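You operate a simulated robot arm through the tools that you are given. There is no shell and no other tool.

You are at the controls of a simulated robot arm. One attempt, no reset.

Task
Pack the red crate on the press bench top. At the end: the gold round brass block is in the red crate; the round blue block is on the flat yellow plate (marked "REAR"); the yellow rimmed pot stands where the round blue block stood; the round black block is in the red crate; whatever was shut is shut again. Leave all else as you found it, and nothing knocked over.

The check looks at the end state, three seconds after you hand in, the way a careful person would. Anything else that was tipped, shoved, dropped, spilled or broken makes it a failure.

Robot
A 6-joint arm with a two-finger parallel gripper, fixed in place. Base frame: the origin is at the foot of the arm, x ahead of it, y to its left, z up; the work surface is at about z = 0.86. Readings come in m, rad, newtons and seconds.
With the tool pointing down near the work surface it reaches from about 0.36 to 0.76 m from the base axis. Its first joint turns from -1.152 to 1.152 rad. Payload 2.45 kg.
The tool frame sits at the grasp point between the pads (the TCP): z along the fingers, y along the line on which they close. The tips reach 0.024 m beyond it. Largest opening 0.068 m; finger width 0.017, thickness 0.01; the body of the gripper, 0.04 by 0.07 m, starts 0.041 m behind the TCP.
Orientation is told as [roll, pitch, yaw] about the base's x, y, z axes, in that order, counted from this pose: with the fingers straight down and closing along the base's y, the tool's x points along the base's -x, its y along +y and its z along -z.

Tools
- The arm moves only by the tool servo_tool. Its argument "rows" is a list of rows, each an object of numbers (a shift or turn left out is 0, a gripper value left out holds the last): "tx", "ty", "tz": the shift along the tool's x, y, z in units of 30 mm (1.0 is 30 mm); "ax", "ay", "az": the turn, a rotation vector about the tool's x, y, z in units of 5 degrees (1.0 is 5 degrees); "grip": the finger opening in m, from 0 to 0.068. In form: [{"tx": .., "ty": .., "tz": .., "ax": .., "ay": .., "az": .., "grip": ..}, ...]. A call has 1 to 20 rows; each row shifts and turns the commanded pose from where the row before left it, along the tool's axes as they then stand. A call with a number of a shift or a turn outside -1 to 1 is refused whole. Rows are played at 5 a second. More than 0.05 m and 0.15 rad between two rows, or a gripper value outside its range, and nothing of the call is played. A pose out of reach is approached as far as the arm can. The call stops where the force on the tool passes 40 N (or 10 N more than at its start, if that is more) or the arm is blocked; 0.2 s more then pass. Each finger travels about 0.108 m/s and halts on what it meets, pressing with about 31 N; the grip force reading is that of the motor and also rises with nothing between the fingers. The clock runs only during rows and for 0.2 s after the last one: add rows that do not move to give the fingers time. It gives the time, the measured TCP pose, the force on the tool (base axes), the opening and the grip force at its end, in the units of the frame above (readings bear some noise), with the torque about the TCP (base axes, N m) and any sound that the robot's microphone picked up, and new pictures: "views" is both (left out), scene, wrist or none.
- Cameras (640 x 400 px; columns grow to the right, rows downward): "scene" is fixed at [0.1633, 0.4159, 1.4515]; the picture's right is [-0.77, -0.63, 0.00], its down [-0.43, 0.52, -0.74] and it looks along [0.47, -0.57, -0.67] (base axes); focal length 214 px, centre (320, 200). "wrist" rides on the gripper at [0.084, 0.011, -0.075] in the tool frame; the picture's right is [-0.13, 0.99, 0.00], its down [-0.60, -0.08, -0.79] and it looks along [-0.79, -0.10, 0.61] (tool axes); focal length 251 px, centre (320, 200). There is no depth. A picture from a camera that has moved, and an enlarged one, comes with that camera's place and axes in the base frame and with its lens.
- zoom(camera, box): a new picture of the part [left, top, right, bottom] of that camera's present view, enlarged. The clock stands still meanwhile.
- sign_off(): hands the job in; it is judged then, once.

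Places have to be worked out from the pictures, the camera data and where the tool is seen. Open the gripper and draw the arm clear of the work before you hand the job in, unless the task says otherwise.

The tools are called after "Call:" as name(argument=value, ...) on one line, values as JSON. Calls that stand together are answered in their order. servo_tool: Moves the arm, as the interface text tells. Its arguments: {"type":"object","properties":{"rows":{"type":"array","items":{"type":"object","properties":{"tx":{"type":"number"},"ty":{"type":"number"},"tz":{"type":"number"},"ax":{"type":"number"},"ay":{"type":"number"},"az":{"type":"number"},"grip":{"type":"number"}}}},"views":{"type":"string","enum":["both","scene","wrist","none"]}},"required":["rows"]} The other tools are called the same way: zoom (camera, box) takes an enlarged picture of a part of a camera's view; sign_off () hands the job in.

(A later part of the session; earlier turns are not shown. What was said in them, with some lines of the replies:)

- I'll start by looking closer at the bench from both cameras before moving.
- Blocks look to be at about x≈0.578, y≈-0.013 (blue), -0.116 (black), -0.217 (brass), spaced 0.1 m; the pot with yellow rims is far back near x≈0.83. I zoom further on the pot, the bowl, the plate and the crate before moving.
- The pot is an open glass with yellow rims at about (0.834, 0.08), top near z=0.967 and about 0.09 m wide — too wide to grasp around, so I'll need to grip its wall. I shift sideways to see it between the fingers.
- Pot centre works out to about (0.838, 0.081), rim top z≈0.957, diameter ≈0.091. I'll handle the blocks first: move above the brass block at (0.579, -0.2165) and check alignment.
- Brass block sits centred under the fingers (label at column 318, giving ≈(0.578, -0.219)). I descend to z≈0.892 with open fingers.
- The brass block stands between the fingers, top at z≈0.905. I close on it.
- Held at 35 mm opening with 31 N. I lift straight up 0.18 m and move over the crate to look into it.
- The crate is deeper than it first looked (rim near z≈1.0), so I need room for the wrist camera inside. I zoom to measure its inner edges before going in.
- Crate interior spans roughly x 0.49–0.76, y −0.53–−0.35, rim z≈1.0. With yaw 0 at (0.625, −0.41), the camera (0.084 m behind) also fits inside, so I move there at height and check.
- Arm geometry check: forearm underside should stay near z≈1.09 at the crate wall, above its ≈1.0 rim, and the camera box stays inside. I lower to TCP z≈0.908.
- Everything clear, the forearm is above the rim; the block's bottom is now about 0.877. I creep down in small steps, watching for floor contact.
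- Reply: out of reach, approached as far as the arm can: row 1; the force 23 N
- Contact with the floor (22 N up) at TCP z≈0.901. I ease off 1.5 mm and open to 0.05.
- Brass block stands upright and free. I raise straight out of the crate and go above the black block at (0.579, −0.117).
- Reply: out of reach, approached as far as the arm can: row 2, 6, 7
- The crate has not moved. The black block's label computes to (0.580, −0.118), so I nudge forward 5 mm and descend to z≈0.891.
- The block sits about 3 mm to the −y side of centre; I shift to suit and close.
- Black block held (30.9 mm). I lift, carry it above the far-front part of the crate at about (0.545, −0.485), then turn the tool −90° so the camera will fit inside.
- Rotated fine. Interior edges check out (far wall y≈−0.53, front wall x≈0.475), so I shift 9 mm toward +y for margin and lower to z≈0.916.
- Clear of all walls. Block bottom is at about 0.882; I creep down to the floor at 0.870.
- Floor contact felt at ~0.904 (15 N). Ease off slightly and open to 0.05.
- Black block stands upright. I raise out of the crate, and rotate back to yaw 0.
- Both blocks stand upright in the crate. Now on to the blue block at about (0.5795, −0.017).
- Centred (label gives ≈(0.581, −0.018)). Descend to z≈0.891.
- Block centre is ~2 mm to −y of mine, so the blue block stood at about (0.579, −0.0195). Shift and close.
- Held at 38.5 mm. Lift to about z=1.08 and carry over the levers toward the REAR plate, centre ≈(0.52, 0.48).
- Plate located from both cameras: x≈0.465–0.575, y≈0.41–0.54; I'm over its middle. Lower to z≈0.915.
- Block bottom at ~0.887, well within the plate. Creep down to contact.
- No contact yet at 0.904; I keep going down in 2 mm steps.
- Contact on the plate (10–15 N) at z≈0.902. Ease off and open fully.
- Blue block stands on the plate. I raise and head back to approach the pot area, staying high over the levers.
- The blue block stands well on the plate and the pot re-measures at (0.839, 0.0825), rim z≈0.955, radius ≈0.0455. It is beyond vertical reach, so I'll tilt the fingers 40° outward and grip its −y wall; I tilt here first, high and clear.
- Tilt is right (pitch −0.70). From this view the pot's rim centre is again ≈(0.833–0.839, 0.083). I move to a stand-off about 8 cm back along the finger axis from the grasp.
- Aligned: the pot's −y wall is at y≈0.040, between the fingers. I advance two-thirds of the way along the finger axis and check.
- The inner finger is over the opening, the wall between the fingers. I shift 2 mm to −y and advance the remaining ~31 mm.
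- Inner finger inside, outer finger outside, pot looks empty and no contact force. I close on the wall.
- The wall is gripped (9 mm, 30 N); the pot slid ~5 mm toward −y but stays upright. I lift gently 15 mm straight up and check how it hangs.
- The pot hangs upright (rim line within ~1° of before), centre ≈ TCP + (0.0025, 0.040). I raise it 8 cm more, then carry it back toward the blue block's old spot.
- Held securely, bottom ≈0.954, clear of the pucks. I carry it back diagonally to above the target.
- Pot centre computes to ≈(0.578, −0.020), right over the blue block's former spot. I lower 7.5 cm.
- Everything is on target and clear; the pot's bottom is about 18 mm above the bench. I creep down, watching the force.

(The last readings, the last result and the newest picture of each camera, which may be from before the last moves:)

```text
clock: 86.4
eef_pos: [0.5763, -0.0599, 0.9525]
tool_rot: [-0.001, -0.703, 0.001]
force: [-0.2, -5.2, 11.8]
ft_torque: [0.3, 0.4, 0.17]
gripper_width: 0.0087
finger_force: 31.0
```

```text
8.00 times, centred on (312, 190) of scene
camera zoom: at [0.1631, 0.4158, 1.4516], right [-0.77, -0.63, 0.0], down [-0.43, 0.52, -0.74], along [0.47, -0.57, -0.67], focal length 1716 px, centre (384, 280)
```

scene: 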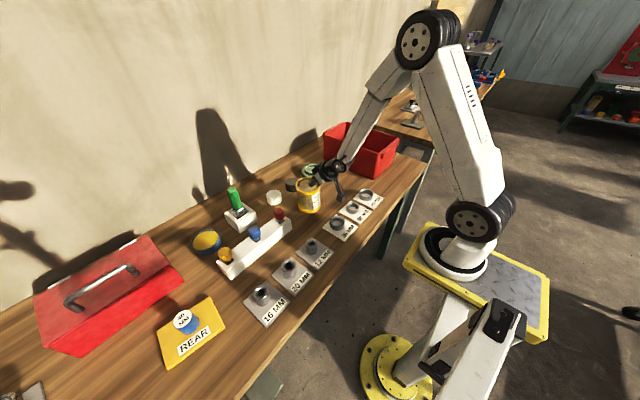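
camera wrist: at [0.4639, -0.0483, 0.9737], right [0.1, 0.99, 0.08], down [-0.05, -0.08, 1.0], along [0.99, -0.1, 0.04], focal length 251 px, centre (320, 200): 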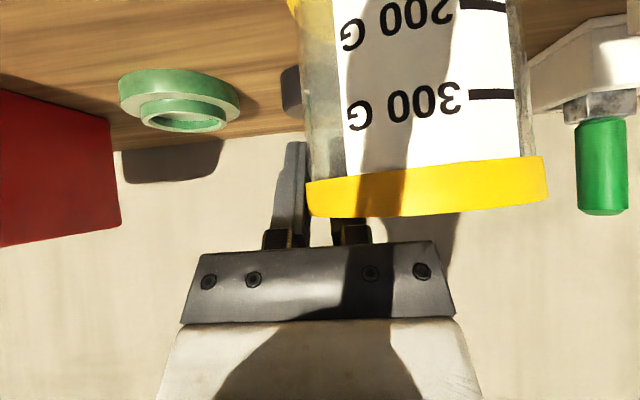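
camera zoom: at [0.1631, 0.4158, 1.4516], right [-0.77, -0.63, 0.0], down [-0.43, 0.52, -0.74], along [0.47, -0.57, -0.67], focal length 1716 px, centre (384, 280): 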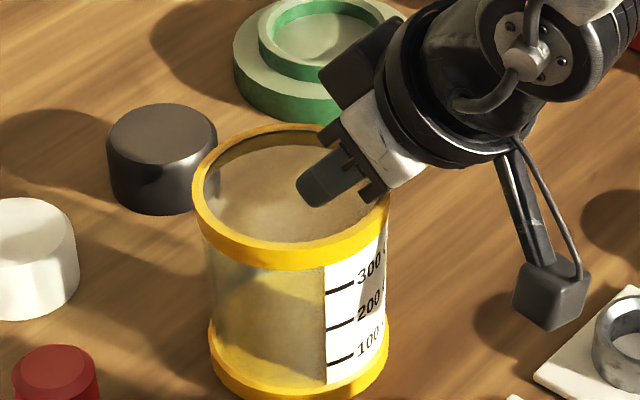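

Bench contact (12 N). I ease off 0.7 mm and open the fingers gently.

Call:
servo_tool(rows=[{"tx": -0.015, "tz": -0.018}, {"grip": 0.014}, {"grip": 0.022}, {"grip": 0.032}, {"grip": 0.04}, {}, {}])

Call:
zoom(camera="scene", box=[280, 165, 344, 215])

Call:
zoom(camera="wrist", box=[200, 0, 560, 250])

```text
clock: 88.0
eef_pos: [0.5758, -0.0594, 0.9533]
tool_rot: [-0.001, -0.7, 0.0]
force: [-0.2, -0.6, -1.2]
ft_torque: [-0.01, 0.01, -0.02]
gripper_width: 0.04
finger_force: 0.0
camera wrist: at [0.463, -0.0485, 0.957], right [0.1, 0.99, 0.08], down [-0.05, -0.08, 1.0], along [0.99, -0.1, 0.04], focal length 251 px, centre (320, 200)
```

scene: 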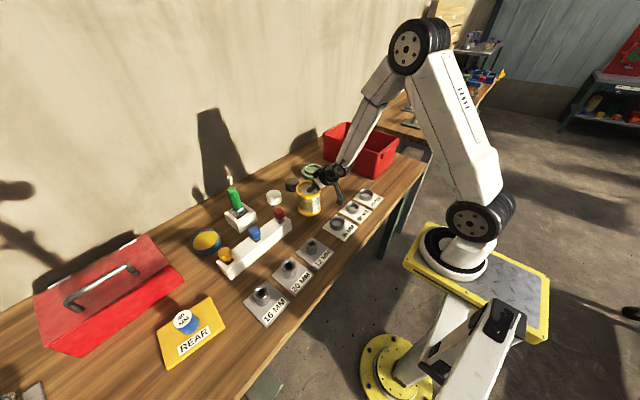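
wrist: 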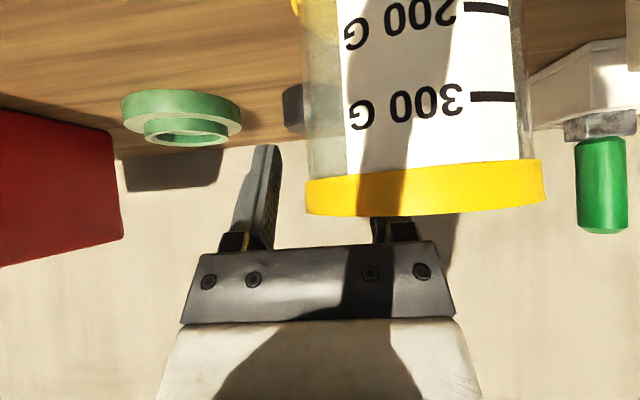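

```text
8.00 times, centred on (312, 190) of scene
camera zoom: at [0.1633, 0.4159, 1.4515], right [-0.77, -0.63, 0.0], down [-0.43, 0.52, -0.74], along [0.47, -0.57, -0.67], focal length 1716 px, centre (384, 280)
```

zoom: 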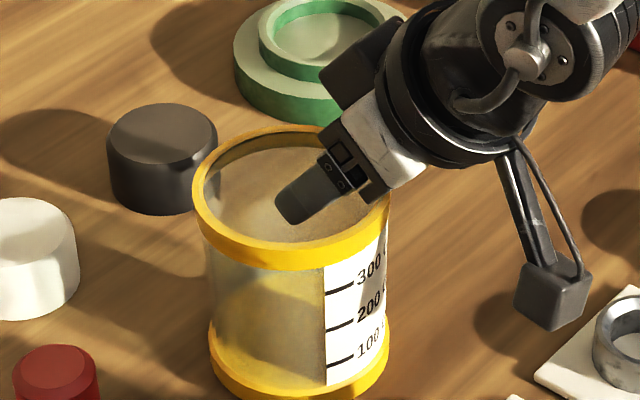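

```text
1.60 times, centred on (380, 125) of wrist
camera zoom: at [0.463, -0.0485, 0.957], right [0.1, 0.99, 0.08], down [-0.05, -0.08, 1.0], along [0.99, -0.1, 0.04], focal length 402 px, centre (224, 320)
```

zoom: 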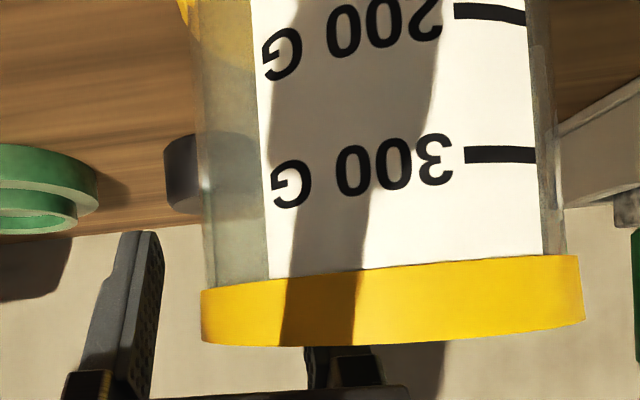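

Pot stands free at ≈(0.579, −0.0205), exactly the blue block's spot. I withdraw back along the finger axis.

Call:
servo_tool(rows=[{"tz": -0.3}, {"tz": -0.5}, {"tz": -0.7}, {"tz": -1}, {"tz": -1}, {"tz": -1}, {}])

Call:
zoom(camera="scene", box=[240, 135, 400, 235])

```text
clock: 89.6
eef_pos: [0.4863, -0.059, 1.0546]
tool_rot: [0.0, -0.7, 0.0]
force: [-0.5, 0.4, 0.3]
ft_torque: [-0.02, 0.05, 0.02]
gripper_width: 0.0401
finger_force: 0.0
camera wrist: at [0.3739, -0.0473, 1.0591], right [0.1, 0.99, 0.08], down [-0.05, -0.08, 1.0], along [0.99, -0.1, 0.04], focal length 251 px, centre (320, 200)
```

scene: 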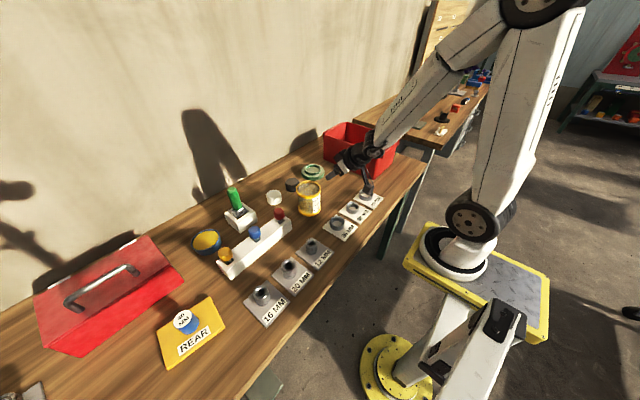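
wrist: 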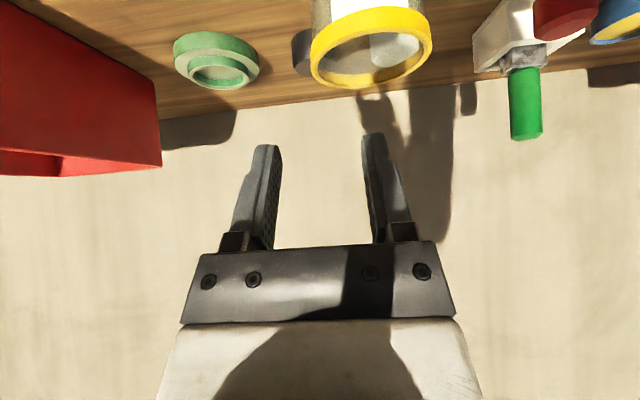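

```text
4.00 times, centred on (320, 185) of scene
camera zoom: at [0.1633, 0.4159, 1.4515], right [-0.77, -0.63, 0.0], down [-0.43, 0.52, -0.74], along [0.47, -0.57, -0.67], focal length 858 px, centre (320, 260)
```

zoom: 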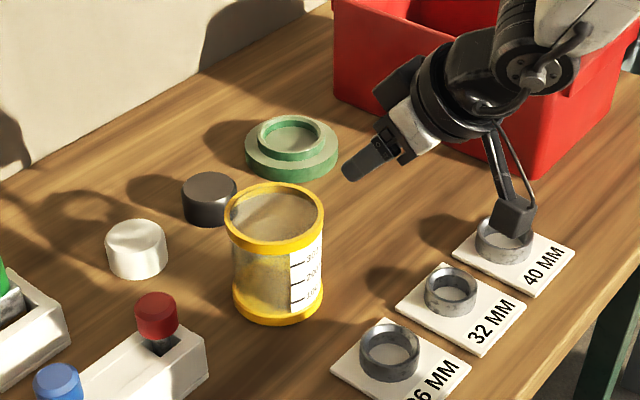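

Pot standing, rings untouched. I raise straight up, level the tool, open the gripper and take a final look.

Call:
servo_tool(rows=[{"tx": -0.645, "tz": -0.764}, {"tx": -0.645, "tz": -0.764}, {"tx": -0.645, "tz": -0.764}, {"tx": -0.645, "tz": -0.764}, {"tx": -0.645, "tz": -0.764}, {"ay": 1, "grip": 0.068}, {"ay": 1}, {"ay": 1}, {"ay": 1}, {"ay": 1}, {"ay": 1}, {"ay": 1}, {"ay": 1}, {}, {}])

Call:
zoom(camera="scene", box=[200, 110, 424, 250])

Call:
zoom(camera="scene", box=[20, 180, 340, 380])

```text
clock: 92.8
eef_pos: [0.4899, -0.0589, 1.207]
tool_rot: [-0.001, -0.001, 0.003]
force: [-0.8, 0.5, 0.5]
ft_torque: [-0.01, -0.02, 0.02]
gripper_width: 0.068
finger_force: 0.0
camera wrist: at [0.4054, -0.0486, 1.2824], right [0.13, 0.99, 0.0], down [0.6, -0.08, 0.79], along [0.79, -0.1, -0.61], focal length 251 px, centre (320, 200)
```

scene: 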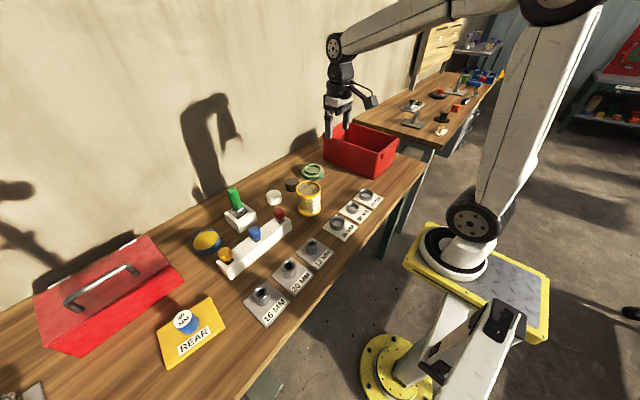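
wrist: 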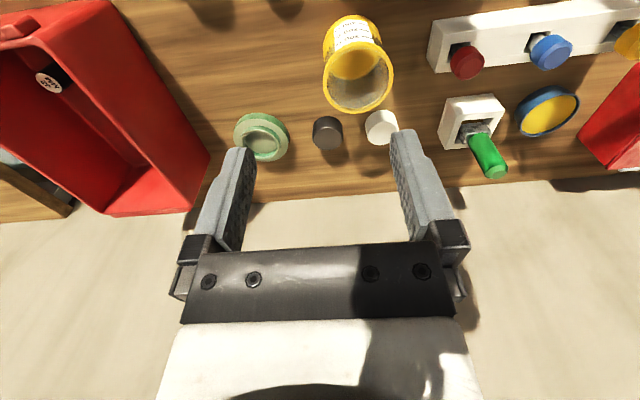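

```text
2.86 times, centred on (312, 180) of scene
camera zoom: at [0.1633, 0.4159, 1.4515], right [-0.77, -0.63, 0.0], down [-0.43, 0.52, -0.74], along [0.47, -0.57, -0.67], focal length 613 px, centre (343, 257)
```

zoom: 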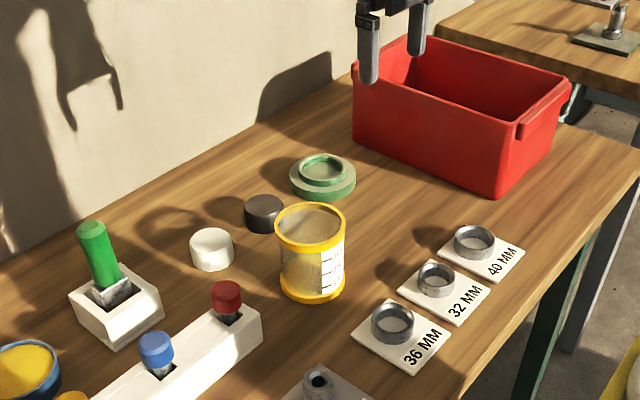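

```text
2.00 times, centred on (180, 280) of scene
camera zoom: at [0.1633, 0.4159, 1.4515], right [-0.77, -0.63, 0.0], down [-0.43, 0.52, -0.74], along [0.47, -0.57, -0.67], focal length 429 px, centre (600, 40)
```

zoom: 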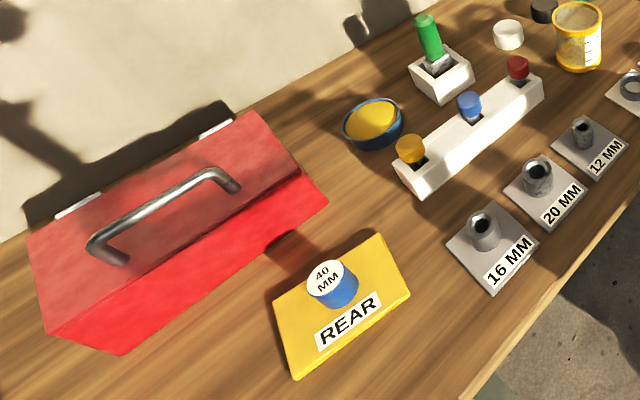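

Everything matches the job. Brass and black blocks stand in the crate, the blue block is on the REAR plate, and the pot stands on the blue block's old spot. The toolbox is still shut, the levers and rings look undisturbed, and the arm is clear with the gripper open, so I hand in.

Call:
sign_off()

```text
The job is handed in.
```

I moved all four items and handed the job in. I saw nothing tipped or shoved along the way, and I haven't seen the check's verdict.

- **Red crate:** the gold brass block (36 MM) and the black block (32 MM) both stand upright inside.
- **REAR plate:** the blue block (40 MM) stands near the middle of the flat yellow plate.
- **Yellow rimmed pot:** it stands where the blue block stood, to within a few millimetres. It was too wide to grip around, so I lifted it by one wall. It looked empty and stayed upright.
- **Everything else:** I opened nothing, and the red toolbox is still shut. The levers, rings, pucks and bowl look as they were. The arm is raised clear with the gripper open.

**Black block:** there is also an unlabelled dark puck on the bench. I took "round black block" to mean the labelled 32 MM block, since it matches the brass and blue ones, and left the puck alone.
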